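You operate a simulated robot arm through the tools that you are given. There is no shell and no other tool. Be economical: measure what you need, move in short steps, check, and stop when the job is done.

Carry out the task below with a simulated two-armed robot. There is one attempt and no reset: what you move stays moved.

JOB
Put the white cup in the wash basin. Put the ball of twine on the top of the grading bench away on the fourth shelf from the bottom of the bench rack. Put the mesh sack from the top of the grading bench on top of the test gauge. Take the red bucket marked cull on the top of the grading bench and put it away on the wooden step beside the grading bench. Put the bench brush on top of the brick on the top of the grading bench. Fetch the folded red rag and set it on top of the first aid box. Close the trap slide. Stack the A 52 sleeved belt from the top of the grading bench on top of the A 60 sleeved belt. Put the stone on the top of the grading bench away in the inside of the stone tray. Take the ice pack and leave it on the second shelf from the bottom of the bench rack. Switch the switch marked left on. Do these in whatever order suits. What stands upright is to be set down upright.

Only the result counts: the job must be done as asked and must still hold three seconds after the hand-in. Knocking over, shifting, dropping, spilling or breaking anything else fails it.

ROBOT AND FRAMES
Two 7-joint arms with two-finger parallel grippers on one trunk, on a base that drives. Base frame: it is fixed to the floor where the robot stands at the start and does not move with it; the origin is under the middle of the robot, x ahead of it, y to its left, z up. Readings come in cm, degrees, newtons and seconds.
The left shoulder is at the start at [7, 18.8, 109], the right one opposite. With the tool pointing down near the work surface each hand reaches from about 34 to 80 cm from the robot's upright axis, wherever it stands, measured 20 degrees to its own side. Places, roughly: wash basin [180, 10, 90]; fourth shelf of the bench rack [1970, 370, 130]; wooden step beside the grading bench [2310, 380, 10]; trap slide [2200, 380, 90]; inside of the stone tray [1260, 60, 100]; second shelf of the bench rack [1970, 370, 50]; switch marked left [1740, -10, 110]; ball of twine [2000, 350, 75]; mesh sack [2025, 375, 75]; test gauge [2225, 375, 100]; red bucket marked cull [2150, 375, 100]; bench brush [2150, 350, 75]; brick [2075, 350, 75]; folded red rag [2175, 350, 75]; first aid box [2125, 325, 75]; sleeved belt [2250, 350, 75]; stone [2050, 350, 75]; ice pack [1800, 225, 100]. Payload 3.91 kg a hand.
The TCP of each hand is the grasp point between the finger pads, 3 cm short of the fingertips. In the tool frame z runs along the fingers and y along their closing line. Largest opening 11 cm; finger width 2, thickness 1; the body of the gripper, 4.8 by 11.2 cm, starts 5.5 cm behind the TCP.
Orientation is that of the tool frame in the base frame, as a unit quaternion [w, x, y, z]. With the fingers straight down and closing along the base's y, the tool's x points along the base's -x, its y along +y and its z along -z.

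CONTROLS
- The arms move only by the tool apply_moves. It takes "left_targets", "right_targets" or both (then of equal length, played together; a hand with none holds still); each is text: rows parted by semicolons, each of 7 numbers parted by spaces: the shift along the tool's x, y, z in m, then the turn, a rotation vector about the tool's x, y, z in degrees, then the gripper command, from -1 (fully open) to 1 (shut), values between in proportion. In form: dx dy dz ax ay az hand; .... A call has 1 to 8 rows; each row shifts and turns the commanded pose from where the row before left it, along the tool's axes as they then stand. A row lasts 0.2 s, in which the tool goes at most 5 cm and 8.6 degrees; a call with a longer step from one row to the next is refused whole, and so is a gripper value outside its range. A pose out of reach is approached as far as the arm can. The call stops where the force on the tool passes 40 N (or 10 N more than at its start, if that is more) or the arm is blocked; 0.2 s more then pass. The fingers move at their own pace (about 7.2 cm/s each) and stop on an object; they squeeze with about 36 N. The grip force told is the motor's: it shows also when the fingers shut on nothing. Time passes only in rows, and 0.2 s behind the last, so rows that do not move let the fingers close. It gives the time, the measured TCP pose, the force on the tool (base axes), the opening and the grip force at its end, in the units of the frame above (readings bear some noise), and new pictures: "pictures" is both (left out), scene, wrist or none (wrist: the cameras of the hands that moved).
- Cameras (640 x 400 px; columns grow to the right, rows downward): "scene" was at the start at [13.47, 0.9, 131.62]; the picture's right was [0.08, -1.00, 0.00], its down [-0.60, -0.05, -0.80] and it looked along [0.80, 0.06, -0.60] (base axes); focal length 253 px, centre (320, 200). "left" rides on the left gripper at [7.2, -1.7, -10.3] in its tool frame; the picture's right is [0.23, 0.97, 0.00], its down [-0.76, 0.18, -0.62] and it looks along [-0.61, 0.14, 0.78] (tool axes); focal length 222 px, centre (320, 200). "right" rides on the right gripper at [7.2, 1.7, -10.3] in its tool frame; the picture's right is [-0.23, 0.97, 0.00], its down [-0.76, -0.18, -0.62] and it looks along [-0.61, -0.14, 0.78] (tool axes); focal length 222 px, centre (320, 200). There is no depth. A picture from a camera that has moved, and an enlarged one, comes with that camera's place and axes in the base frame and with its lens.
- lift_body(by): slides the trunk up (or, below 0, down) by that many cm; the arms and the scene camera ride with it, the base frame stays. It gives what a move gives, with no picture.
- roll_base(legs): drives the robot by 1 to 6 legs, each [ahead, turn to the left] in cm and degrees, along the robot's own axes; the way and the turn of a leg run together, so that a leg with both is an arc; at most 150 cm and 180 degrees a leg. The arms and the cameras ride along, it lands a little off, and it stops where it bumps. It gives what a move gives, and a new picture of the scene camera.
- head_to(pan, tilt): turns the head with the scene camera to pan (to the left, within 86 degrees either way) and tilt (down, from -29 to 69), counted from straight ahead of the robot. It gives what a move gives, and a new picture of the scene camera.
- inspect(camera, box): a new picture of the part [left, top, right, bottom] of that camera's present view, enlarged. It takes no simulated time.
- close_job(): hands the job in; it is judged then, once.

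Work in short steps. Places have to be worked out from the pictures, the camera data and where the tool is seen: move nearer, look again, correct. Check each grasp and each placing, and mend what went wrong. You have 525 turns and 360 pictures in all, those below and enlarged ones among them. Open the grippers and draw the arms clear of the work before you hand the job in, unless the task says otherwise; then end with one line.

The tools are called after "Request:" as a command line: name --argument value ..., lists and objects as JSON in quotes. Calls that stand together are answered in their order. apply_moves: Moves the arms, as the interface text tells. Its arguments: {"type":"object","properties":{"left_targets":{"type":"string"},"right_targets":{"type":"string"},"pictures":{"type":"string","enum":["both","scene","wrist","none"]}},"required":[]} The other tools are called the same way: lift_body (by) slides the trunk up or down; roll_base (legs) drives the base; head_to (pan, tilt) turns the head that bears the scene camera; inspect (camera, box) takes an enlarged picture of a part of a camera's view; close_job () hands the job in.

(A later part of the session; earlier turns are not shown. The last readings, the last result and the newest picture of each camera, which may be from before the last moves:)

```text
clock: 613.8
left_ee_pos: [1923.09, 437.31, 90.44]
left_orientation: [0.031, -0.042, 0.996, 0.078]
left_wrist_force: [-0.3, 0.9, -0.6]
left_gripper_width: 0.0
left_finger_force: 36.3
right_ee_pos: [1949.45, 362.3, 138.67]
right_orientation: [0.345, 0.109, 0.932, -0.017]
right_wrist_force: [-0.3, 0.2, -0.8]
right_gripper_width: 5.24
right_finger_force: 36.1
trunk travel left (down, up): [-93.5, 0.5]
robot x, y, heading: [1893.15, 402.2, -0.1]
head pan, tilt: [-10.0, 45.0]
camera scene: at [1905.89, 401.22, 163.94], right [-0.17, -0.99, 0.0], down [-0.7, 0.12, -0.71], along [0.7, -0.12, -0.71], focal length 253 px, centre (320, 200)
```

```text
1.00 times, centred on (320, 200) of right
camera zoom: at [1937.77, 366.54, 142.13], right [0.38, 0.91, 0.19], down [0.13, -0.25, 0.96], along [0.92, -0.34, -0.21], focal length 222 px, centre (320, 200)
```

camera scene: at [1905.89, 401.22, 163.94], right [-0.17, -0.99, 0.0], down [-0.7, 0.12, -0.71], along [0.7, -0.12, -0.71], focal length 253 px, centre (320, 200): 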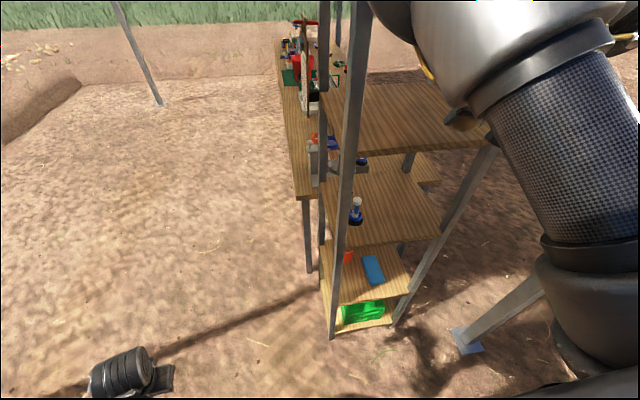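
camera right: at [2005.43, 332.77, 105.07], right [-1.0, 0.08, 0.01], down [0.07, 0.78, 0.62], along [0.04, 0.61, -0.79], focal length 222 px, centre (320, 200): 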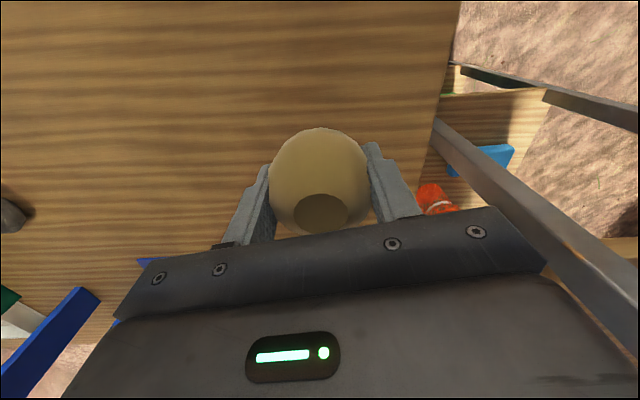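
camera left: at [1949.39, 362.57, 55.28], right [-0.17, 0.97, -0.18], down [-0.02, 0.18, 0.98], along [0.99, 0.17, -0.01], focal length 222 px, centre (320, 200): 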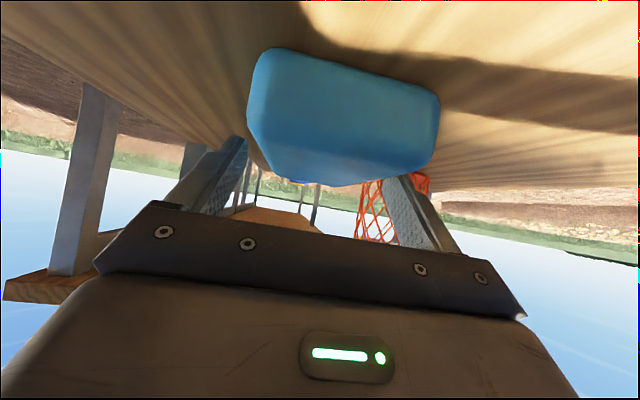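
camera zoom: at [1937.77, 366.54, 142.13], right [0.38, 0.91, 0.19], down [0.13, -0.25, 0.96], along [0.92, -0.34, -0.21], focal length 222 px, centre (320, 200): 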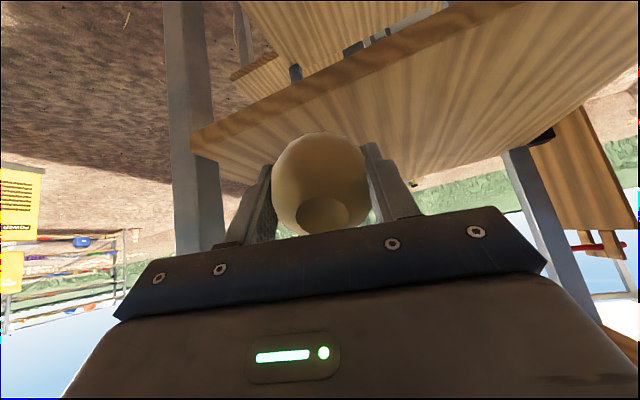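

The ball faces the fourth shelf's surface, clear of the legs. I roll in 7 cm and lower with the trunk.

Request:
roll_base --legs '[[7, 0]]'

Request:
lift_body --by -4

Request:
inspect --camera "right" --box '[100, 0, 540, 275]'

```text
clock: 614.8
left_ee_pos: [1929.03, 437.24, 90.87]
left_orientation: [0.037, -0.041, 0.995, 0.078]
left_wrist_force: [-0.4, 0.0, 0.4]
left_gripper_width: 0.0
left_finger_force: 35.5
right_ee_pos: [1954.7, 361.83, 139.47]
right_orientation: [0.351, 0.113, 0.93, -0.015]
right_wrist_force: [-0.7, 0.2, -0.7]
right_gripper_width: 5.25
right_finger_force: 36.1
trunk travel left (down, up): [-93.5, 0.5]
robot x, y, heading: [1900.24, 402.26, 0.1]
head pan, tilt: [-10.0, 45.0]
camera scene: at [1911.06, 401.03, 164.09], right [-0.17, -0.99, 0.0], down [-0.69, 0.12, -0.71], along [0.7, -0.12, -0.7], focal length 253 px, centre (320, 200)
```

scene: 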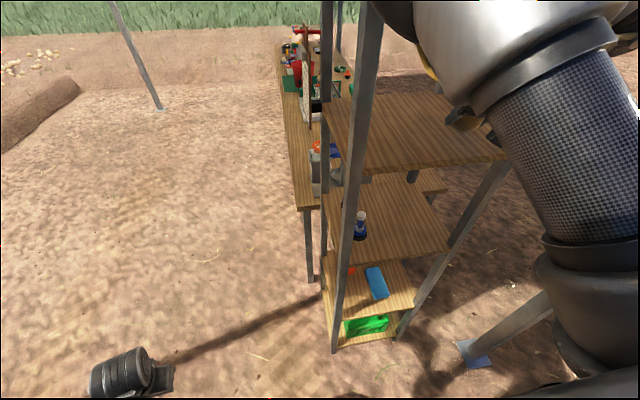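

```text
clock: 615.5
left_ee_pos: [1929.71, 437.37, 87.11]
left_orientation: [0.033, -0.042, 0.996, 0.077]
left_wrist_force: [0.5, 0.4, 0.8]
left_gripper_width: 0.0
left_finger_force: 36.1
right_ee_pos: [1956.13, 361.79, 136.31]
right_orientation: [0.356, 0.112, 0.928, -0.019]
right_wrist_force: [-1.6, 0.3, -0.1]
right_gripper_width: 5.26
right_finger_force: 35.5
trunk travel left (down, up): [-90.2, 3.8]
robot x, y, heading: [1900.3, 402.18, 0.2]
head pan, tilt: [-10.0, 45.0]
stopped: the force on the tool passed its limit (the readings are from after the stop); the commanded pose is now the measured one
```

```text
1.45 times, centred on (320, 138) of right
camera zoom: at [1944.33, 366.09, 139.33], right [0.38, 0.91, 0.19], down [0.1, -0.25, 0.96], along [0.92, -0.35, -0.19], focal length 323 px, centre (320, 291)
```

zoom: 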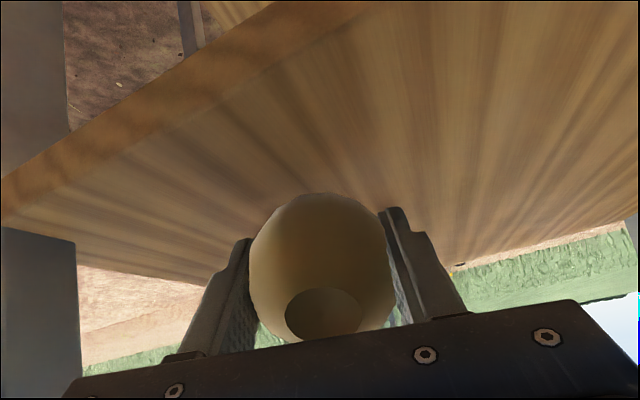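

Contact with shelf: the ball is at the surface, several cm inside the edge. I open gently.

Request:
apply_moves --right_targets "0 0 0 0 0 0 0.02;0 0 0 0 0 0 -0.1;0 0 0 0 0 0 -0.3;0 0 0 0 0 0 -0.3" --pictures "wrist"

```text
clock: 616.5
left_ee_pos: [1929.92, 437.39, 87.12]
left_orientation: [0.032, -0.04, 0.996, 0.078]
left_wrist_force: [0.8, -0.2, -0.6]
left_gripper_width: 0.0
left_finger_force: 36.8
right_ee_pos: [1956.46, 361.54, 136.14]
right_orientation: [0.355, 0.111, 0.928, -0.019]
right_wrist_force: [-0.3, 0.3, 0.4]
right_gripper_width: 7.14
right_finger_force: 0.2
trunk travel left (down, up): [-90.2, 3.8]
robot x, y, heading: [1900.0, 401.92, 0.3]
head pan, tilt: [-10.0, 45.0]
camera right: at [1944.76, 365.99, 139.22], right [0.38, 0.91, 0.19], down [0.1, -0.25, 0.96], along [0.92, -0.34, -0.19], focal length 222 px, centre (320, 200)
```

right: 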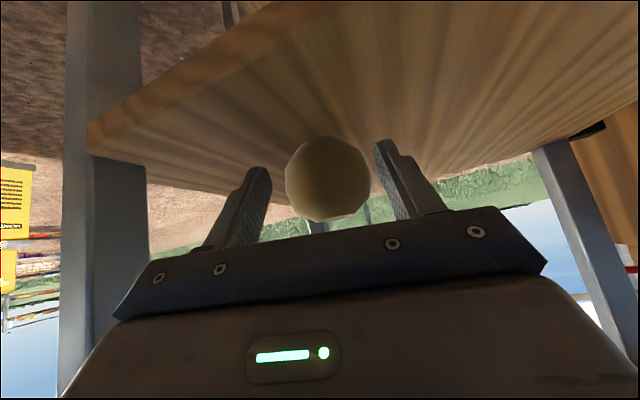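

The ball rests between the open fingers. I open wider, rise 3 cm, back off and check.

Request:
apply_moves --right_targets "0 0 0 0 0 0 -0.8;0 0 0 0 0 0 -0.8;0 0 -0.01 0 0 0 -0.8;0 0 -0.02 0 0 0 -0.8" --pictures "none"

Request:
roll_base --legs '[[-33, 0]]'

Request:
inspect --camera "right" --box '[100, 0, 540, 275]'

```text
clock: 617.5
left_ee_pos: [1929.8, 437.3, 87.2]
left_orientation: [0.03, -0.041, 0.996, 0.078]
left_wrist_force: [-0.3, -0.4, 0.4]
left_gripper_width: 0.02
left_finger_force: 36.1
right_ee_pos: [1954.68, 361.74, 138.3]
right_orientation: [0.352, 0.116, 0.929, -0.021]
right_wrist_force: [0.0, 0.8, -0.3]
right_gripper_width: 9.91
right_finger_force: 0.1
right hand out of reach, approached as far as the arm can: row 4
trunk travel left (down, up): [-90.2, 3.8]
robot x, y, heading: [1899.85, 401.94, 0.4]
head pan, tilt: [-10.0, 45.0]
```

```text
clock: 619.6
left_ee_pos: [1896.76, 437.2, 87.01]
left_orientation: [0.031, -0.04, 0.996, 0.077]
left_wrist_force: [-0.6, 0.5, 0.2]
left_gripper_width: 0.02
left_finger_force: 36.5
right_ee_pos: [1921.61, 361.58, 138.33]
right_orientation: [0.352, 0.118, 0.928, -0.019]
right_wrist_force: [0.0, -0.6, 0.8]
right_gripper_width: 9.9
right_finger_force: 0.1
trunk travel left (down, up): [-90.2, 3.8]
robot x, y, heading: [1866.62, 402.18, 0.2]
head pan, tilt: [-10.0, 45.0]
camera scene: at [1879.73, 400.93, 160.6], right [-0.17, -0.99, 0.0], down [-0.7, 0.12, -0.71], along [0.7, -0.12, -0.71], focal length 253 px, centre (320, 200)
```

scene: 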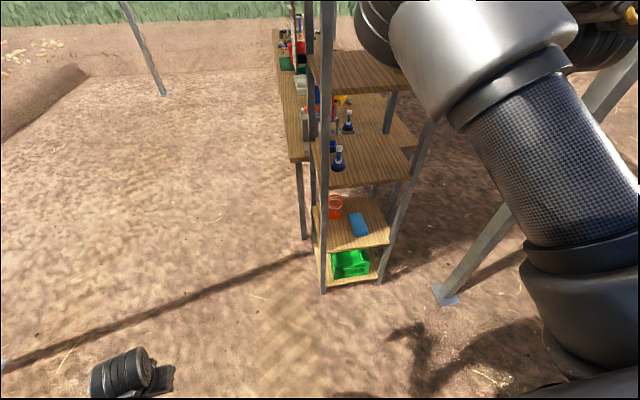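

```text
1.45 times, centred on (320, 138) of right
camera zoom: at [1909.92, 366.05, 141.49], right [0.39, 0.9, 0.2], down [0.1, -0.26, 0.96], along [0.91, -0.35, -0.19], focal length 323 px, centre (320, 291)
```

zoom: 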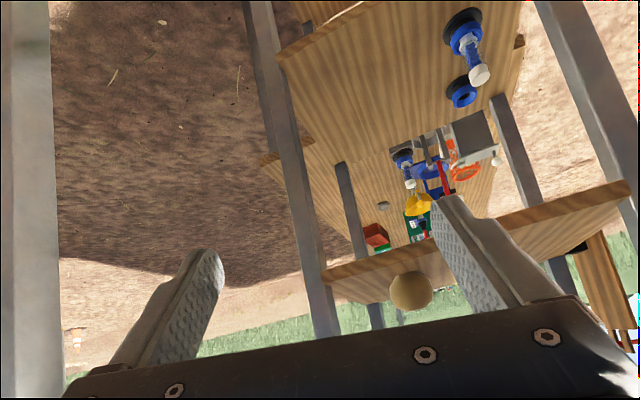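

The twine sits on the fourth shelf. I drive back around to the south side of the bench, to about [2120, 235], and face it for an overview.

Request:
roll_base --legs '[[0, -89], [150, 0], [16, 0], [0, 89], [150, 0], [105, 0]]'

Request:
roll_base --legs '[[0, 90]]'

Request:
head_to --pan 5 --tilt 35

```text
clock: 647.7
left_ee_pos: [2154.12, 264.18, 87.24]
left_orientation: [0.034, -0.024, 0.996, 0.078]
left_wrist_force: [0.1, 0.0, 0.5]
left_gripper_width: 0.03
left_finger_force: 35.9
right_ee_pos: [2176.23, 187.67, 138.41]
right_orientation: [0.352, 0.135, 0.926, -0.025]
right_wrist_force: [1.0, -0.4, -0.1]
right_gripper_width: 9.9
right_finger_force: 0.1
trunk travel left (down, up): [-90.2, 3.8]
robot x, y, heading: [2122.99, 230.21, -1.6]
head pan, tilt: [-10.0, 45.0]
camera scene: at [2135.73, 228.6, 160.62], right [-0.2, -0.98, 0.0], down [-0.69, 0.14, -0.71], along [0.69, -0.14, -0.71], focal length 253 px, centre (320, 200)
```

scene: 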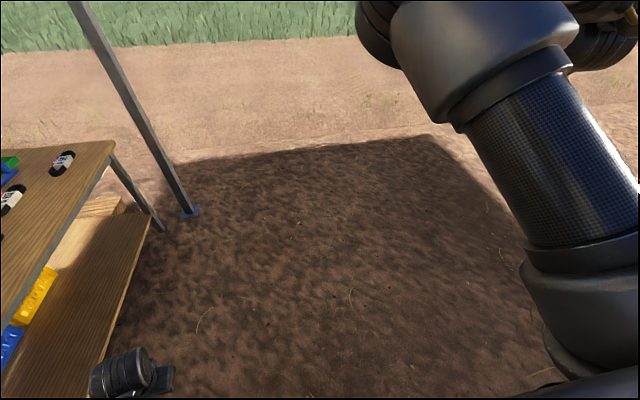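

```text
clock: 651.9
left_ee_pos: [2089.7, 261.87, 87.09]
left_orientation: [0.03, 0.715, -0.694, -0.078]
left_wrist_force: [-0.1, -0.2, 0.0]
left_gripper_width: 0.01
left_finger_force: 36.1
right_ee_pos: [2166.69, 282.49, 138.4]
right_orientation: [0.269, -0.552, 0.755, 0.228]
right_wrist_force: [0.6, 0.1, -0.9]
right_gripper_width: 9.87
right_finger_force: 0.1
trunk travel left (down, up): [-90.2, 3.8]
robot x, y, heading: [2123.03, 230.11, 87.1]
head pan, tilt: [-10.0, 45.0]
camera scene: at [2124.92, 243.34, 160.62], right [0.97, -0.22, 0.0], down [-0.16, -0.69, -0.71], along [0.16, 0.69, -0.71], focal length 253 px, centre (320, 200)
```

scene: 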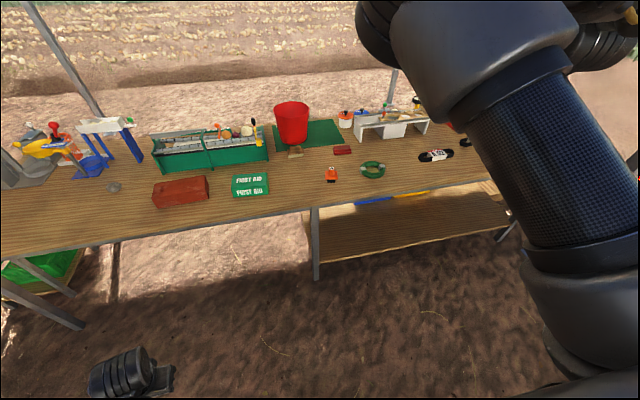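

```text
clock: 652.7
left_ee_pos: [2089.67, 261.98, 87.13]
left_orientation: [0.031, 0.714, -0.695, -0.078]
left_wrist_force: [0.4, -0.1, 0.3]
left_gripper_width: 0.0
left_finger_force: 35.6
right_ee_pos: [2166.52, 282.52, 138.39]
right_orientation: [0.269, -0.552, 0.755, 0.23]
right_wrist_force: [-0.4, 0.2, 0.4]
right_gripper_width: 9.9
right_finger_force: 0.2
trunk travel left (down, up): [-90.2, 3.8]
robot x, y, heading: [2123.4, 230.22, 87.0]
head pan, tilt: [5.0, 35.0]
camera scene: at [2122.74, 244.21, 162.1], right [1.0, 0.04, 0.0], down [0.02, -0.57, -0.82], along [-0.03, 0.82, -0.57], focal length 253 px, centre (320, 200)
```

scene: 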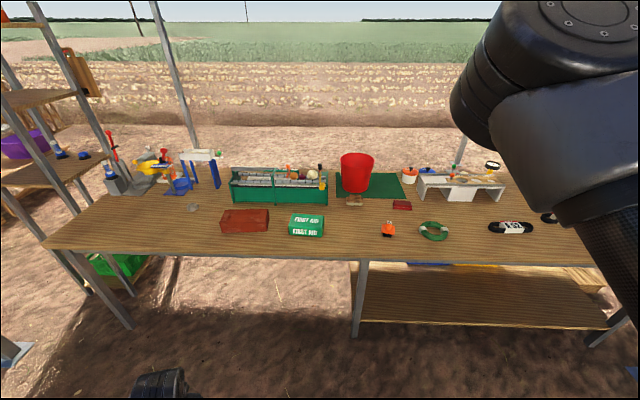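

Request:
inspect --camera "scene" --box '[90, 120, 340, 250]'

Request:
inspect --camera "scene" --box '[320, 130, 570, 250]'

```text
2.56 times, centred on (215, 185) of scene
camera zoom: at [2122.74, 244.21, 162.1], right [1.0, 0.04, 0.0], down [0.02, -0.57, -0.82], along [-0.03, 0.82, -0.57], focal length 648 px, centre (589, 238)
```

zoom: 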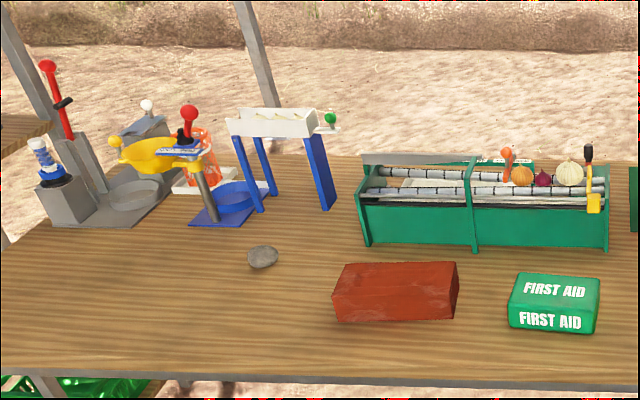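

```text
2.56 times, centred on (445, 190) of scene
camera zoom: at [2122.74, 244.21, 162.1], right [1.0, 0.04, 0.0], down [0.02, -0.57, -0.82], along [-0.03, 0.82, -0.57], focal length 648 px, centre (0, 226)
```

zoom: 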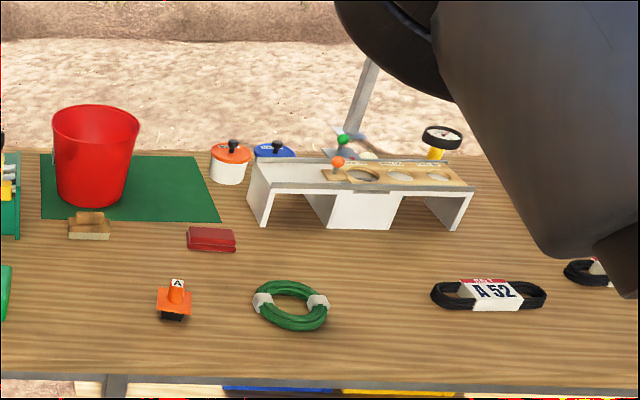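

Excellent overview: all bench objects located (bench top z≈80). I restore the right hand to vertical and adjust height, then go for the red rag at [2163, 357].

Request:
apply_moves --right_targets "0.01 0 0.01 0 7.5 0 -1;0.01 0 0.01 0 7.5 0 -1;0 0 0 0 7.5 0 -1;0 0 0 0 7.5 0 -1;0 0.02 0 0 7 0 -1;0 0.02 0 0 5 0 -1;0 0.02 0 0 0 0 -1;0 0.02 0 0 0 0 -1" --pictures "none"

Request:
lift_body --by -14

```text
clock: 654.5
left_ee_pos: [2089.62, 261.96, 87.17]
left_orientation: [0.031, 0.715, -0.695, -0.077]
left_wrist_force: [0.2, 1.1, 0.5]
left_gripper_width: 0.0
left_finger_force: 35.4
right_ee_pos: [2158.46, 284.5, 135.98]
right_orientation: [-0.019, -0.598, 0.801, 0.015]
right_wrist_force: [0.0, 0.1, 0.7]
right_gripper_width: 11.0
right_finger_force: 0.2
trunk travel left (down, up): [-90.2, 3.8]
robot x, y, heading: [2122.92, 230.11, 87.0]
head pan, tilt: [5.0, 35.0]
```

```text
clock: 656.1
left_ee_pos: [2089.58, 261.98, 73.15]
left_orientation: [0.031, 0.714, -0.695, -0.078]
left_wrist_force: [-0.3, -0.2, 0.0]
left_gripper_width: 0.02
left_finger_force: 36.1
right_ee_pos: [2158.58, 284.59, 121.99]
right_orientation: [-0.019, -0.598, 0.801, 0.016]
right_wrist_force: [0.0, -0.4, 0.5]
right_gripper_width: 10.99
right_finger_force: 0.1
trunk travel left (down, up): [-76.2, 17.8]
robot x, y, heading: [2123.14, 229.96, 87.1]
head pan, tilt: [5.0, 35.0]
```

Request:
roll_base --legs '[[56, 0]]'

Request:
apply_moves --right_targets "-0.03 0 0.02 0 0 0 -1;-0.03 0 0.03 0 0 0 -1;-0.03 0 0.03 0 0 0 -1;-0.02 0 0.02 0 0 0 -1;0 0 0 0 0 0 -1" --pictures "wrist"

```text
clock: 659.3
left_ee_pos: [2092.55, 317.38, 73.0]
left_orientation: [0.031, 0.713, -0.696, -0.077]
left_wrist_force: [-3.3, -31.4, -9.8]
left_gripper_width: 0.02
left_finger_force: 36.2
right_ee_pos: [2161.61, 339.94, 122.15]
right_orientation: [-0.018, -0.597, 0.802, 0.017]
right_wrist_force: [0.0, -0.2, 0.0]
right_gripper_width: 11.0
right_finger_force: 0.1
trunk travel left (down, up): [-76.2, 17.8]
robot x, y, heading: [2125.74, 286.37, 86.9]
head pan, tilt: [5.0, 35.0]
camera scene: at [2125.55, 299.62, 148.12], right [1.0, 0.04, 0.0], down [0.02, -0.57, -0.82], along [-0.03, 0.82, -0.57], focal length 253 px, centre (320, 200)
```

scene: 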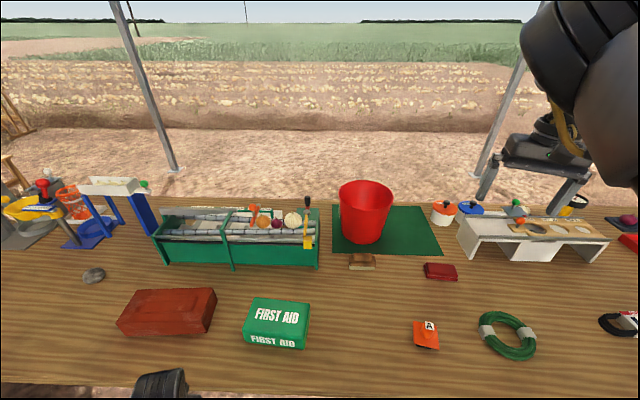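

```text
clock: 660.5
left_ee_pos: [2092.61, 317.53, 73.11]
left_orientation: [0.033, 0.713, -0.697, -0.075]
left_wrist_force: [-3.6, -18.7, 1.7]
left_gripper_width: 0.01
left_finger_force: 36.6
right_ee_pos: [2164.25, 350.6, 112.11]
right_orientation: [-0.019, -0.596, 0.802, 0.017]
right_wrist_force: [-0.3, 0.7, 0.6]
right_gripper_width: 11.01
right_finger_force: 0.2
trunk travel left (down, up): [-76.2, 17.8]
robot x, y, heading: [2125.73, 286.28, 87.2]
head pan, tilt: [5.0, 35.0]
camera right: at [2161.0, 344.3, 122.64], right [-0.87, 0.5, 0.05], down [0.42, 0.68, 0.61], along [0.27, 0.54, -0.79], focal length 222 px, centre (320, 200)
```

right: 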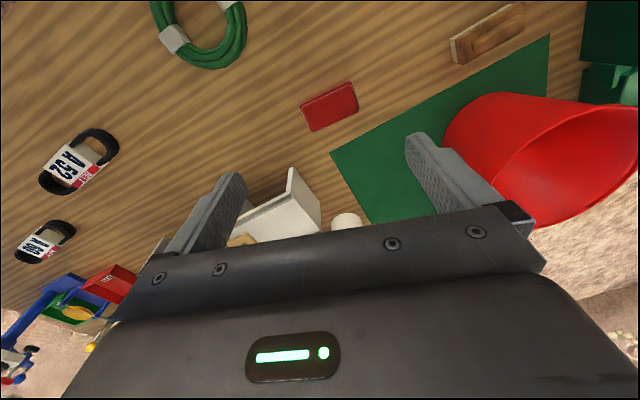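

The left hand is pressing the bench edge; I back off 3 cm at once. The rag lies long side along x, so I also try turning the right hand 90° to grip its short side.

Request:
roll_base --legs '[[-4, 0]]'

Request:
apply_moves --left_targets "0.02 0 0 0 0 0 1;0.02 0 0 0 0 0 1;0 0 0 0 0 0 1;0 0 0 0 0 0 1;0 0 0 0 0 0 1;0 0 0 0 0 0 1;0 0 0 0 0 0 1;0 0 0 0 0 0 1" --right_targets "0 0 0 0 0 -8.4 -1;0 0 0 0 0 -8.4 -1;0 0 0 0 0 -8.4 -1;0 0 0 0 0 -8.4 -1;0 0 0 0 0 -8.4 -1;0 0 0 0 0 -8.4 -1;0 0 0 0 0 -8.4 -1;0 0 0 0 0 -8.4 -1" --pictures "none"

```text
clock: 661.4
left_ee_pos: [2092.49, 313.93, 72.94]
left_orientation: [0.034, 0.713, -0.696, -0.075]
left_wrist_force: [0.3, 0.1, -0.8]
left_gripper_width: 0.02
left_finger_force: 36.1
right_ee_pos: [2164.13, 347.39, 111.62]
right_orientation: [-0.021, -0.596, 0.802, 0.015]
right_wrist_force: [0.0, 0.6, -0.1]
right_gripper_width: 11.01
right_finger_force: 0.0
trunk travel left (down, up): [-76.2, 17.8]
robot x, y, heading: [2125.82, 282.37, 87.1]
head pan, tilt: [5.0, 35.0]
camera scene: at [2125.54, 296.58, 148.04], right [1.0, 0.04, 0.0], down [0.02, -0.58, -0.82], along [-0.03, 0.82, -0.58], focal length 253 px, centre (320, 200)
```

scene: 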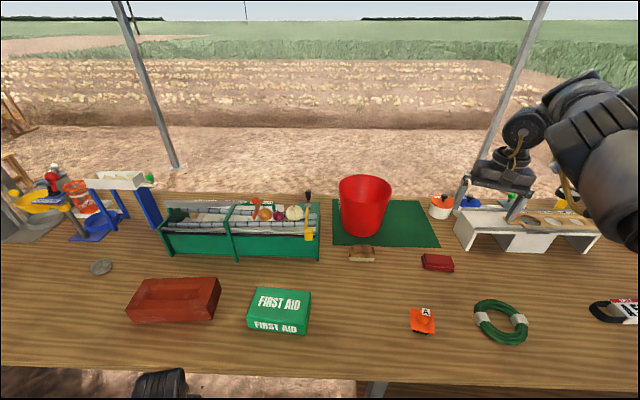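

```text
clock: 663.2
left_ee_pos: [2092.71, 309.69, 72.93]
left_orientation: [0.034, 0.714, -0.695, -0.078]
left_wrist_force: [-0.5, -0.2, -0.3]
left_gripper_width: 0.0
left_finger_force: 35.9
right_ee_pos: [2166.11, 348.03, 114.12]
right_orientation: [0.001, 0.936, -0.35, -0.025]
right_wrist_force: [0.3, -0.2, 0.2]
right_gripper_width: 11.0
right_finger_force: 0.1
right hand out of reach, approached as far as the arm can: row 8
trunk travel left (down, up): [-76.2, 17.8]
robot x, y, heading: [2125.61, 282.29, 87.4]
head pan, tilt: [5.0, 35.0]
```

The wrist yaws about 52° relative to the robot; turning the base to heading 130° will complete it. I reposition accordingly.

Request:
roll_base --legs '[[-25, 0], [0, -87.4], [72, 0], [0, 129], [30, 0]]'

Request:
inspect --camera "right" --box '[0, 0, 640, 400]'

```text
clock: 679.4
left_ee_pos: [2135.2, 278.34, 72.77]
left_orientation: [0.057, 0.911, -0.403, -0.06]
left_wrist_force: [0.2, 0.0, 0.4]
left_gripper_width: 0.02
left_finger_force: 36.3
right_ee_pos: [2165.92, 355.03, 114.24]
right_orientation: [0.009, 1.0, -0.003, -0.021]
right_wrist_force: [0.6, 0.2, 0.1]
right_gripper_width: 10.99
right_finger_force: 0.0
trunk travel left (down, up): [-76.2, 17.8]
robot x, y, heading: [2178.49, 279.05, 128.2]
head pan, tilt: [5.0, 35.0]
camera scene: at [2169.16, 289.58, 148.1], right [0.73, 0.68, 0.0], down [0.39, -0.42, -0.82], along [-0.56, 0.6, -0.57], focal length 253 px, centre (320, 200)
```

scene: 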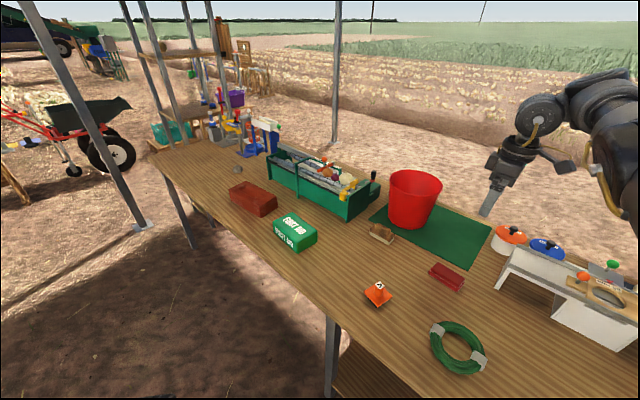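

```text
1.00 times, centred on (320, 200) of right
camera zoom: at [2173.41, 353.68, 124.33], right [-0.23, -0.97, 0.03], down [-0.73, 0.19, 0.65], along [-0.64, 0.13, -0.76], focal length 222 px, centre (320, 200)
```

zoom: 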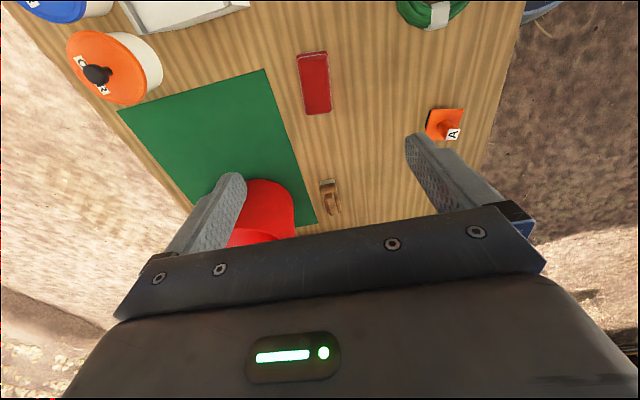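

Perfect alignment: the rag is at [2163.9, 355.7] right under the hand. I descend and grip.

Request:
apply_moves --right_targets "-0.007 -0.0125 0.04 0 0 0 -1;0 0 0.045 0 0 0 -1;0 0 0.045 0 0 0 -1;0 0 0.045 0 0 0 -1;0 0 0.045 0 0 0 -1;0 0 0.045 0 0 0 -1;0 0 0.025 0 0 0 -1;0 0 0.01 0 0 0 -1" --pictures "wrist"

```text
clock: 681.2
left_ee_pos: [2135.28, 278.29, 72.88]
left_orientation: [0.057, 0.911, -0.403, -0.061]
left_wrist_force: [-0.8, 0.0, 0.4]
left_gripper_width: 0.02
left_finger_force: 35.7
right_ee_pos: [2165.16, 354.48, 87.07]
right_orientation: [0.008, 1.0, -0.003, -0.021]
right_wrist_force: [0.6, 0.2, -0.4]
right_gripper_width: 11.0
right_finger_force: 0.1
right hand out of reach, approached as far as the arm can: row 1, 5, 6, 7, 8
trunk travel left (down, up): [-76.2, 17.8]
robot x, y, heading: [2178.19, 278.98, 128.1]
head pan, tilt: [5.0, 35.0]
camera right: at [2172.73, 353.08, 97.26], right [-0.23, -0.97, 0.03], down [-0.73, 0.19, 0.65], along [-0.64, 0.13, -0.76], focal length 222 px, centre (320, 200)
```

right: 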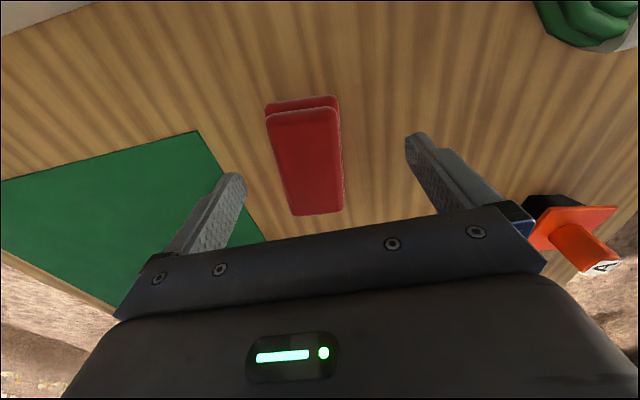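

Request:
lift_body --by -3.2

Request:
apply_moves --right_targets "0 0 0 0 0 0 0;0 0 0 0 0 0 1;0 0 0 0 0 0 1;0 0 0 0 0 0 1;0 0 -0.03 0 0 0 1;0 0 -0.045 0 0 0 1;0 0 -0.045 0 0 0 1;0 0 -0.045 0 0 0 1" --pictures "wrist"

```text
clock: 681.9
left_ee_pos: [2135.27, 278.21, 69.66]
left_orientation: [0.057, 0.911, -0.403, -0.06]
left_wrist_force: [0.1, 0.1, 0.1]
left_gripper_width: 0.01
left_finger_force: 36.3
right_ee_pos: [2165.06, 354.44, 83.94]
right_orientation: [0.008, 1.0, -0.003, -0.022]
right_wrist_force: [-0.3, 0.5, 0.8]
right_gripper_width: 11.01
right_finger_force: 0.1
trunk travel left (down, up): [-73.0, 21.0]
robot x, y, heading: [2178.41, 279.43, 127.9]
head pan, tilt: [5.0, 35.0]
```

```text
clock: 683.7
left_ee_pos: [2135.09, 278.25, 69.61]
left_orientation: [0.058, 0.912, -0.403, -0.059]
left_wrist_force: [0.8, 0.2, 0.1]
left_gripper_width: 0.0
left_finger_force: 35.4
right_ee_pos: [2165.08, 355.42, 98.18]
right_orientation: [0.009, 1.0, -0.003, -0.019]
right_wrist_force: [-0.5, 0.6, -0.3]
right_gripper_width: 5.57
right_finger_force: 35.8
right hand out of reach, approached as far as the arm can: row 7, 8
trunk travel left (down, up): [-73.0, 21.0]
robot x, y, heading: [2178.18, 279.13, 127.8]
head pan, tilt: [5.0, 35.0]
camera right: at [2172.68, 354.12, 108.23], right [-0.23, -0.97, 0.03], down [-0.74, 0.19, 0.65], along [-0.64, 0.13, -0.76], focal length 222 px, centre (320, 200)
```

right: 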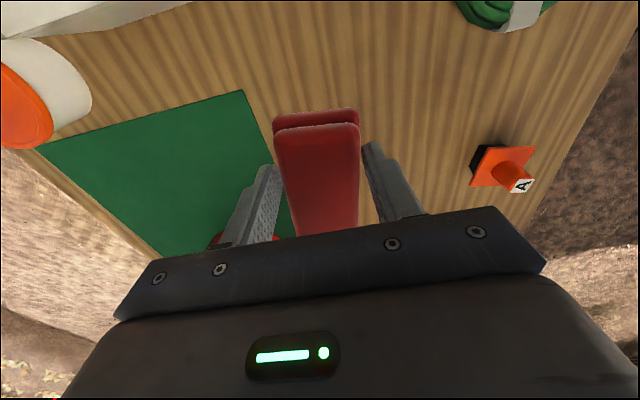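

Rag held. I raise the trunk and shift the base so the hand comes over the first-aid box.

Request:
lift_body --by 13

Request:
roll_base --legs '[[-23, 0], [0, 52.2], [66.5, 0], [0, -52.2]]'

Request:
inspect --camera "right" --box '[0, 0, 640, 400]'

```text
clock: 685.3
left_ee_pos: [2135.19, 278.27, 82.6]
left_orientation: [0.057, 0.912, -0.403, -0.06]
left_wrist_force: [0.5, 0.2, 0.1]
left_gripper_width: 0.01
left_finger_force: 35.8
right_ee_pos: [2165.23, 355.65, 110.86]
right_orientation: [0.009, 1.0, -0.003, -0.02]
right_wrist_force: [0.6, -0.4, -1.3]
right_gripper_width: 5.53
right_finger_force: 36.5
trunk travel left (down, up): [-86.0, 8.0]
robot x, y, heading: [2178.32, 279.16, 127.9]
head pan, tilt: [5.0, 35.0]
```

```text
clock: 695.0
left_ee_pos: [2082.38, 260.96, 82.56]
left_orientation: [0.057, 0.909, -0.409, -0.06]
left_wrist_force: [-0.5, -0.7, 0.1]
left_gripper_width: 0.01
left_finger_force: 36.0
right_ee_pos: [2113.27, 338.02, 111.02]
right_orientation: [0.009, 1.0, -0.008, -0.021]
right_wrist_force: [0.7, -0.4, -0.9]
right_gripper_width: 5.35
right_finger_force: 36.3
trunk travel left (down, up): [-86.0, 8.0]
robot x, y, heading: [2125.63, 261.24, 126.9]
head pan, tilt: [5.0, 35.0]
camera scene: at [2116.52, 271.93, 157.9], right [0.74, 0.67, 0.0], down [0.39, -0.42, -0.82], along [-0.55, 0.61, -0.57], focal length 253 px, centre (320, 200)
```

scene: 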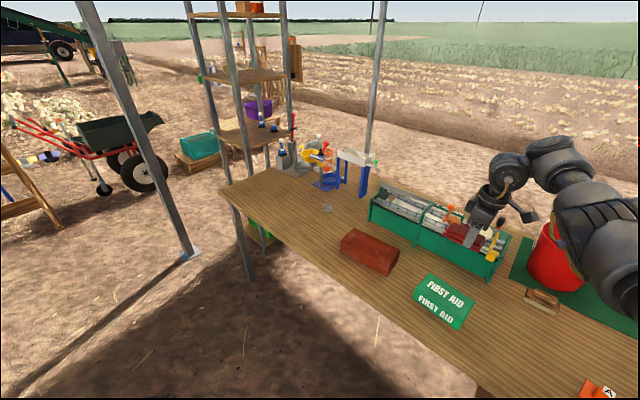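

```text
1.00 times, centred on (320, 200) of right
camera zoom: at [2120.88, 336.49, 121.13], right [-0.24, -0.97, 0.03], down [-0.73, 0.2, 0.65], along [-0.64, 0.14, -0.76], focal length 222 px, centre (320, 200)
```

zoom: 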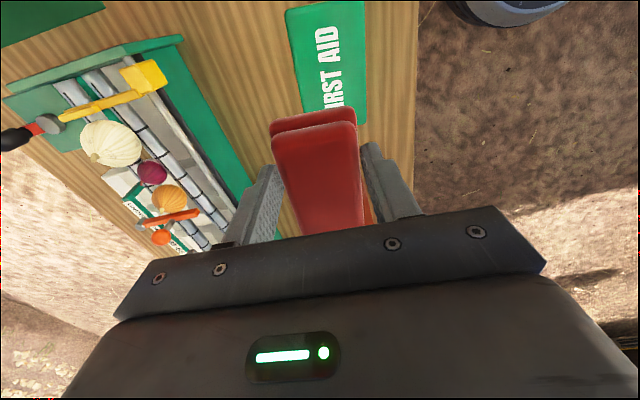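

The hand is nearly over the first-aid box (centre ≈[2113.5, 335.4], top z≈86). I shift 2.5 cm, lower the trunk 13 cm and then the arm.

Request:
apply_moves --right_targets "0 0.025 0 0 0 0 1;0 0 0 0 0 0 1" --pictures "none"

Request:
lift_body --by -13

Request:
apply_moves --right_targets "0 0 0.04 0 0 0 1;0 0 0.025 0 0 0 1;0 0 0.008 0 0 0 1;0 0 0.005 0 0 0 1;0 0 0 0 0 0 1" --pictures "wrist"

```text
clock: 695.6
left_ee_pos: [2082.48, 261.03, 82.58]
left_orientation: [0.057, 0.909, -0.409, -0.061]
left_wrist_force: [-0.5, -0.5, 0.0]
left_gripper_width: 0.0
left_finger_force: 36.3
right_ee_pos: [2113.38, 337.94, 111.03]
right_orientation: [0.008, 1.0, -0.008, -0.021]
right_wrist_force: [0.1, -0.6, -1.1]
right_gripper_width: 5.34
right_finger_force: 35.8
right hand out of reach, approached as far as the arm can: row 1
trunk travel left (down, up): [-86.0, 8.0]
robot x, y, heading: [2125.88, 261.4, 127.1]
head pan, tilt: [5.0, 35.0]
```

```text
clock: 697.2
left_ee_pos: [2082.41, 261.03, 69.51]
left_orientation: [0.057, 0.909, -0.409, -0.06]
left_wrist_force: [0.2, 0.6, 0.3]
left_gripper_width: 0.04
left_finger_force: 35.8
right_ee_pos: [2113.4, 337.84, 97.98]
right_orientation: [0.009, 1.0, -0.008, -0.02]
right_wrist_force: [0.1, 0.5, -0.2]
right_gripper_width: 5.31
right_finger_force: 35.6
trunk travel left (down, up): [-73.0, 21.0]
robot x, y, heading: [2126.02, 261.33, 127.4]
head pan, tilt: [5.0, 35.0]
```

```text
clock: 698.4
left_ee_pos: [2082.47, 260.91, 69.65]
left_orientation: [0.057, 0.909, -0.409, -0.06]
left_wrist_force: [-0.2, -0.1, -0.4]
left_gripper_width: 0.0
left_finger_force: 35.9
right_ee_pos: [2113.14, 337.73, 90.17]
right_orientation: [0.008, 1.0, -0.01, -0.022]
right_wrist_force: [0.4, 0.7, -0.6]
right_gripper_width: 5.33
right_finger_force: 36.1
trunk travel left (down, up): [-73.0, 21.0]
robot x, y, heading: [2125.49, 260.92, 126.9]
head pan, tilt: [5.0, 35.0]
camera right: at [2120.62, 336.32, 100.31], right [-0.24, -0.97, 0.03], down [-0.73, 0.2, 0.65], along [-0.64, 0.14, -0.76], focal length 222 px, centre (320, 200)
```

right: 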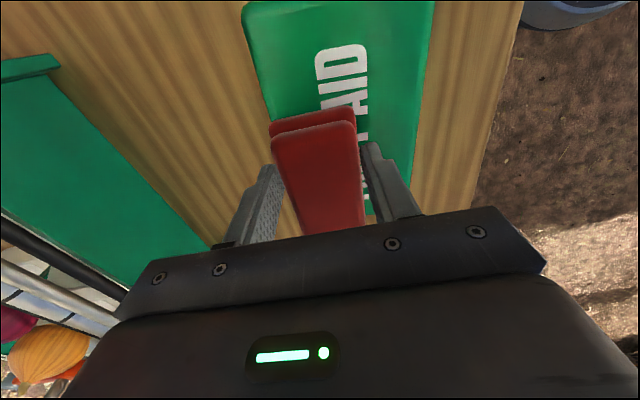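

The rag would sit near the box's edge; I roll back 2.5 cm to centre it, then lower to contact.

Request:
roll_base --legs '[[-2.7, 0]]'

Request:
apply_moves --right_targets "0 0 0.004 0 0 0 1;0 0 0.003 0 0 0 1;0 0 0.003 0 0 0 1;0 0 0 0 0 0 1" --pictures "wrist"

```text
clock: 699.2
left_ee_pos: [2084.02, 258.81, 69.56]
left_orientation: [0.057, 0.909, -0.409, -0.06]
left_wrist_force: [0.1, 0.5, -0.3]
left_gripper_width: 0.01
left_finger_force: 36.3
right_ee_pos: [2114.67, 335.64, 90.08]
right_orientation: [0.01, 1.0, -0.008, -0.021]
right_wrist_force: [-0.5, -0.9, -0.8]
right_gripper_width: 5.3
right_finger_force: 36.2
trunk travel left (down, up): [-73.0, 21.0]
robot x, y, heading: [2127.06, 259.2, 127.1]
head pan, tilt: [5.0, 35.0]
camera scene: at [2118.1, 269.86, 144.89], right [0.74, 0.67, 0.0], down [0.39, -0.42, -0.82], along [-0.55, 0.61, -0.57], focal length 253 px, centre (320, 200)
```

scene: 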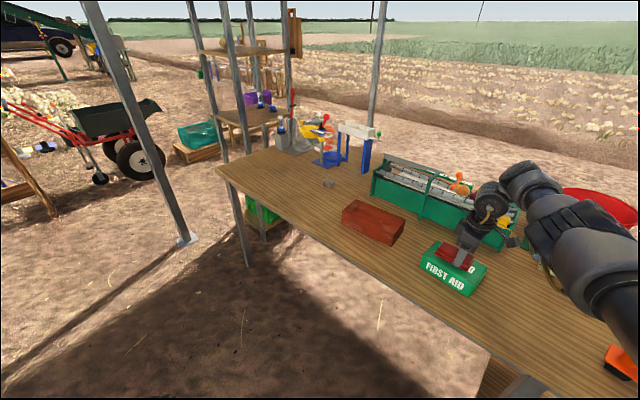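

```text
clock: 700.2
left_ee_pos: [2084.15, 258.75, 69.53]
left_orientation: [0.055, 0.909, -0.409, -0.061]
left_wrist_force: [0.4, -0.2, -0.4]
left_gripper_width: 0.0
left_finger_force: 35.6
right_ee_pos: [2114.68, 335.65, 89.98]
right_orientation: [0.004, 1.0, -0.009, -0.023]
right_wrist_force: [2.1, -5.6, 18.7]
right_gripper_width: 5.3
right_finger_force: 36.0
trunk travel left (down, up): [-73.0, 21.0]
robot x, y, heading: [2127.41, 258.9, 127.2]
head pan, tilt: [5.0, 35.0]
stopped in row 4 (right hand): the force on the tool passed its limit (the readings are from after the stop); the commanded pose is now the measured one
camera right: at [2122.21, 334.1, 100.03], right [-0.24, -0.97, 0.02], down [-0.73, 0.2, 0.66], along [-0.64, 0.15, -0.75], focal length 222 px, centre (320, 200)
```

right: 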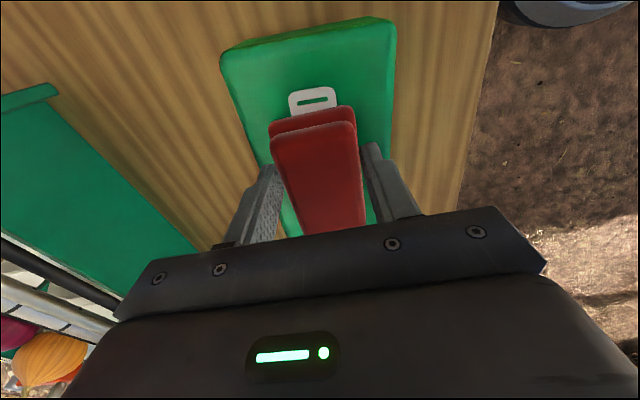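

Contact: the rag rests on the box. I release and rise.

Request:
apply_moves --right_targets "0 0 -0.002 0 0 0 0;0 0 0 0 0 0 -0.5;0 0 0 0 0 0 -0.5;0 0 -0.02 0 0 0 -0.5;0 0 -0.04 0 0 0 -0.5;0 0 -0.02 0 0 0 -0.5" --pictures "wrist"

Request:
lift_body --by 14

```text
clock: 701.6
left_ee_pos: [2084.02, 258.83, 69.54]
left_orientation: [0.057, 0.909, -0.409, -0.06]
left_wrist_force: [-0.1, 0.2, -0.4]
left_gripper_width: 0.0
left_finger_force: 36.3
right_ee_pos: [2114.92, 336.13, 97.73]
right_orientation: [0.005, 1.0, -0.01, -0.023]
right_wrist_force: [0.2, 0.6, -0.1]
right_gripper_width: 8.27
right_finger_force: 0.1
trunk travel left (down, up): [-73.0, 21.0]
robot x, y, heading: [2127.69, 259.09, 127.3]
head pan, tilt: [5.0, 35.0]
camera right: at [2122.52, 334.5, 107.85], right [-0.25, -0.97, 0.02], down [-0.73, 0.2, 0.66], along [-0.64, 0.15, -0.76], focal length 222 px, centre (320, 200)
```

right: 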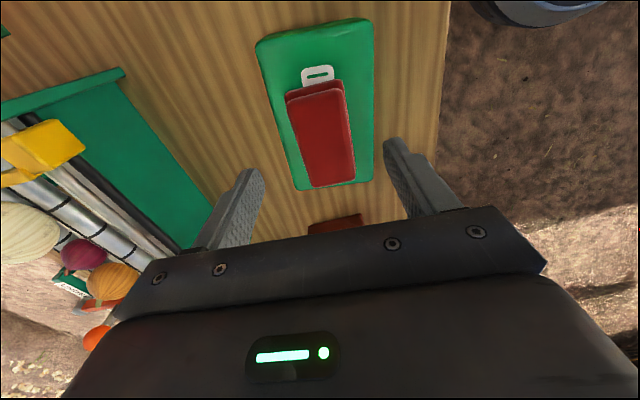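

```text
clock: 703.3
left_ee_pos: [2084.06, 258.95, 83.6]
left_orientation: [0.057, 0.909, -0.408, -0.059]
left_wrist_force: [-1.0, -0.1, 0.0]
left_gripper_width: 0.01
left_finger_force: 36.0
right_ee_pos: [2114.93, 336.08, 111.65]
right_orientation: [0.005, 1.0, -0.01, -0.022]
right_wrist_force: [0.1, 0.0, -0.6]
right_gripper_width: 8.24
right_finger_force: 0.1
trunk travel left (down, up): [-87.0, 7.0]
robot x, y, heading: [2127.4, 258.81, 127.1]
head pan, tilt: [5.0, 35.0]
```

The rag is on the first-aid box. Next the bucket (it also frees the brush): I shift the base so the hand comes over the bucket's front rim.

Request:
roll_base --legs '[[0, -127], [45, 0], [0, 127], [32, 0]]'

Request:
inspect --camera "right" --box '[0, 0, 640, 400]'

```text
clock: 718.2
left_ee_pos: [2109.75, 285.11, 83.62]
left_orientation: [0.057, 0.909, -0.409, -0.061]
left_wrist_force: [0.7, -0.2, 0.3]
left_gripper_width: 0.02
left_finger_force: 36.3
right_ee_pos: [2140.68, 362.25, 111.88]
right_orientation: [0.003, 1.0, -0.01, -0.024]
right_wrist_force: [0.0, -0.1, -0.1]
right_gripper_width: 8.25
right_finger_force: 0.1
trunk travel left (down, up): [-87.0, 7.0]
robot x, y, heading: [2152.96, 285.78, 127.2]
head pan, tilt: [5.0, 35.0]
camera scene: at [2143.91, 295.98, 158.91], right [0.74, 0.67, 0.0], down [0.38, -0.42, -0.82], along [-0.55, 0.61, -0.57], focal length 253 px, centre (320, 200)
```

scene: 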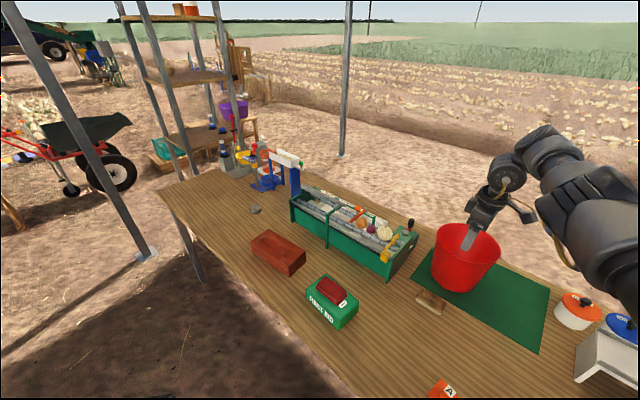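

```text
1.00 times, centred on (320, 200) of right
camera zoom: at [2148.27, 360.66, 121.9], right [-0.25, -0.97, 0.02], down [-0.73, 0.2, 0.66], along [-0.64, 0.15, -0.76], focal length 222 px, centre (320, 200)
```

zoom: 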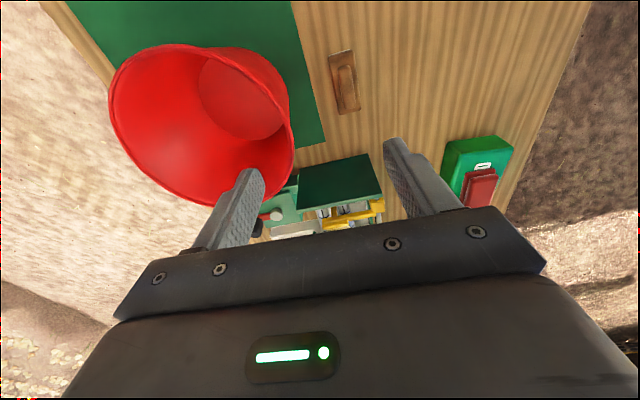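

Bucket rim centre ≈[2141.5, 373.7], radius ≈8.3, rim z≈101. I shift the hand 3 cm toward it, keep a 6 cm opening, and check.

Request:
apply_moves --right_targets "0 -0.016 0 0 0 0 -0.1;0 -0.016 0 0 0 0 -0.1;0 0 0 0 0 0 -0.1" --pictures "wrist"

```text
clock: 719.0
left_ee_pos: [2109.65, 285.06, 83.54]
left_orientation: [0.056, 0.909, -0.409, -0.06]
left_wrist_force: [-0.5, 0.5, -1.4]
left_gripper_width: 0.01
left_finger_force: 36.1
right_ee_pos: [2141.13, 363.46, 111.75]
right_orientation: [0.004, 1.0, -0.011, -0.023]
right_wrist_force: [0.3, 0.6, 0.3]
right_gripper_width: 6.07
right_finger_force: 0.0
right hand out of reach, approached as far as the arm can: row 1, 2
trunk travel left (down, up): [-87.0, 7.0]
robot x, y, heading: [2153.0, 285.54, 127.1]
head pan, tilt: [5.0, 35.0]
camera right: at [2148.65, 361.86, 121.88], right [-0.25, -0.97, 0.02], down [-0.73, 0.2, 0.65], along [-0.64, 0.15, -0.76], focal length 222 px, centre (320, 200)
```

right: 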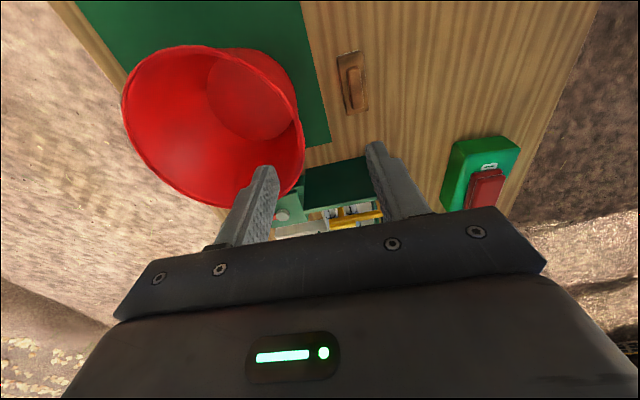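

Request:
roll_base --legs '[[2.5, 0]]'

Request:
lift_body --by -8

Request:
inspect --camera "right" --box '[60, 0, 500, 275]'

```text
clock: 719.9
left_ee_pos: [2108.46, 286.83, 83.68]
left_orientation: [0.055, 0.909, -0.408, -0.063]
left_wrist_force: [0.3, 0.6, -0.1]
left_gripper_width: 0.0
left_finger_force: 36.2
right_ee_pos: [2140.07, 365.12, 112.18]
right_orientation: [0.003, 1.0, -0.01, -0.024]
right_wrist_force: [0.2, -0.3, -0.6]
right_gripper_width: 6.04
right_finger_force: 0.1
trunk travel left (down, up): [-87.0, 7.0]
robot x, y, heading: [2151.5, 286.97, 127.1]
head pan, tilt: [5.0, 35.0]
camera scene: at [2142.83, 297.49, 158.98], right [0.74, 0.67, 0.0], down [0.38, -0.42, -0.82], along [-0.55, 0.61, -0.57], focal length 253 px, centre (320, 200)
```

scene: 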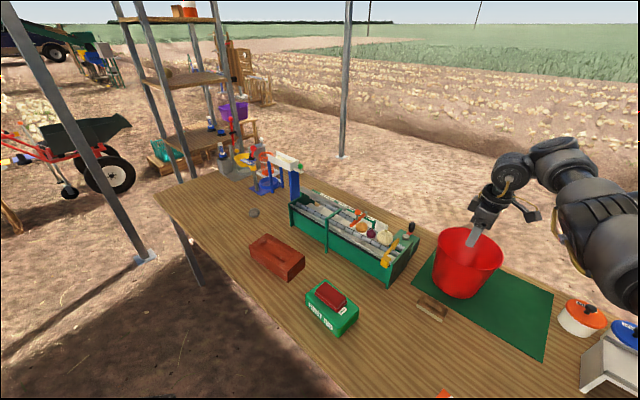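

```text
clock: 721.0
left_ee_pos: [2108.27, 287.07, 75.6]
left_orientation: [0.058, 0.909, -0.409, -0.06]
left_wrist_force: [-0.2, -0.2, 0.0]
left_gripper_width: 0.0
left_finger_force: 36.4
right_ee_pos: [2139.78, 365.5, 103.97]
right_orientation: [0.004, 1.0, -0.01, -0.023]
right_wrist_force: [-0.6, -0.3, -0.5]
right_gripper_width: 6.06
right_finger_force: 0.2
trunk travel left (down, up): [-79.0, 15.0]
robot x, y, heading: [2151.36, 287.29, 127.2]
head pan, tilt: [5.0, 35.0]
```

```text
1.45 times, centred on (280, 138) of right
camera zoom: at [2147.34, 363.8, 113.95], right [-0.25, -0.97, 0.02], down [-0.73, 0.2, 0.66], along [-0.64, 0.15, -0.75], focal length 323 px, centre (378, 291)
```

zoom: 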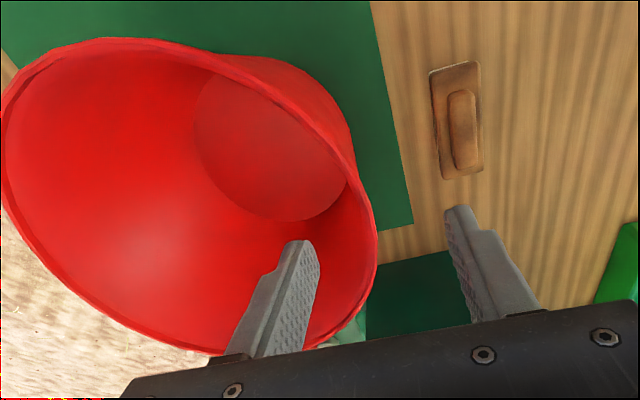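

The inner finger is inside, the outer one outside the rim. I lower 2.5 cm more and close on the wall.

Request:
lift_body --by -2.5

Request:
apply_moves --right_targets "0 0 0 0 0 0 0.5;0 0 0 0 0 0 1;0 0 0 0 0 0 1;0 0 0 0 0 0 1;0 0 0 0 0 0 1" --pictures "none"

Request:
lift_body --by 8

Request:
inspect --camera "scene" --box '[400, 120, 600, 320]'

```text
clock: 721.7
left_ee_pos: [2108.21, 287.19, 73.11]
left_orientation: [0.057, 0.908, -0.41, -0.06]
left_wrist_force: [0.6, -0.1, 0.2]
left_gripper_width: 0.0
left_finger_force: 35.4
right_ee_pos: [2139.75, 365.42, 101.39]
right_orientation: [0.004, 1.0, -0.011, -0.022]
right_wrist_force: [0.4, -0.6, 0.5]
right_gripper_width: 6.07
right_finger_force: 0.0
trunk travel left (down, up): [-76.5, 17.5]
robot x, y, heading: [2151.5, 287.47, 127.4]
head pan, tilt: [5.0, 35.0]
```

```text
clock: 722.9
left_ee_pos: [2108.35, 287.17, 73.13]
left_orientation: [0.056, 0.908, -0.41, -0.061]
left_wrist_force: [0.9, -0.4, 0.6]
left_gripper_width: 0.02
left_finger_force: 35.8
right_ee_pos: [2139.81, 365.37, 101.35]
right_orientation: [0.004, 1.0, -0.01, -0.023]
right_wrist_force: [0.4, -0.6, -0.7]
right_gripper_width: 0.0
right_finger_force: 35.8
trunk travel left (down, up): [-76.5, 17.5]
robot x, y, heading: [2151.54, 287.43, 127.4]
head pan, tilt: [5.0, 35.0]
```

```text
clock: 724.1
left_ee_pos: [2108.27, 287.03, 80.99]
left_orientation: [0.057, 0.909, -0.409, -0.059]
left_wrist_force: [0.4, -0.9, 0.1]
left_gripper_width: 0.0
left_finger_force: 36.5
right_ee_pos: [2139.68, 365.44, 109.29]
right_orientation: [0.004, 1.0, -0.01, -0.022]
right_wrist_force: [-0.6, -0.5, 0.3]
right_gripper_width: 0.0
right_finger_force: 36.0
trunk travel left (down, up): [-84.5, 9.5]
robot x, y, heading: [2151.41, 287.16, 127.3]
head pan, tilt: [5.0, 35.0]
```

```text
2.00 times, centred on (500, 220) of scene
camera zoom: at [2142.34, 298.08, 156.39], right [0.74, 0.67, 0.0], down [0.39, -0.43, -0.82], along [-0.55, 0.61, -0.57], focal length 506 px, centre (-40, 160)
```

zoom: 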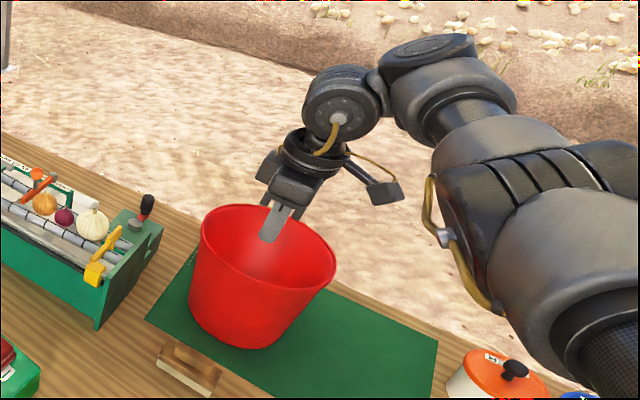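

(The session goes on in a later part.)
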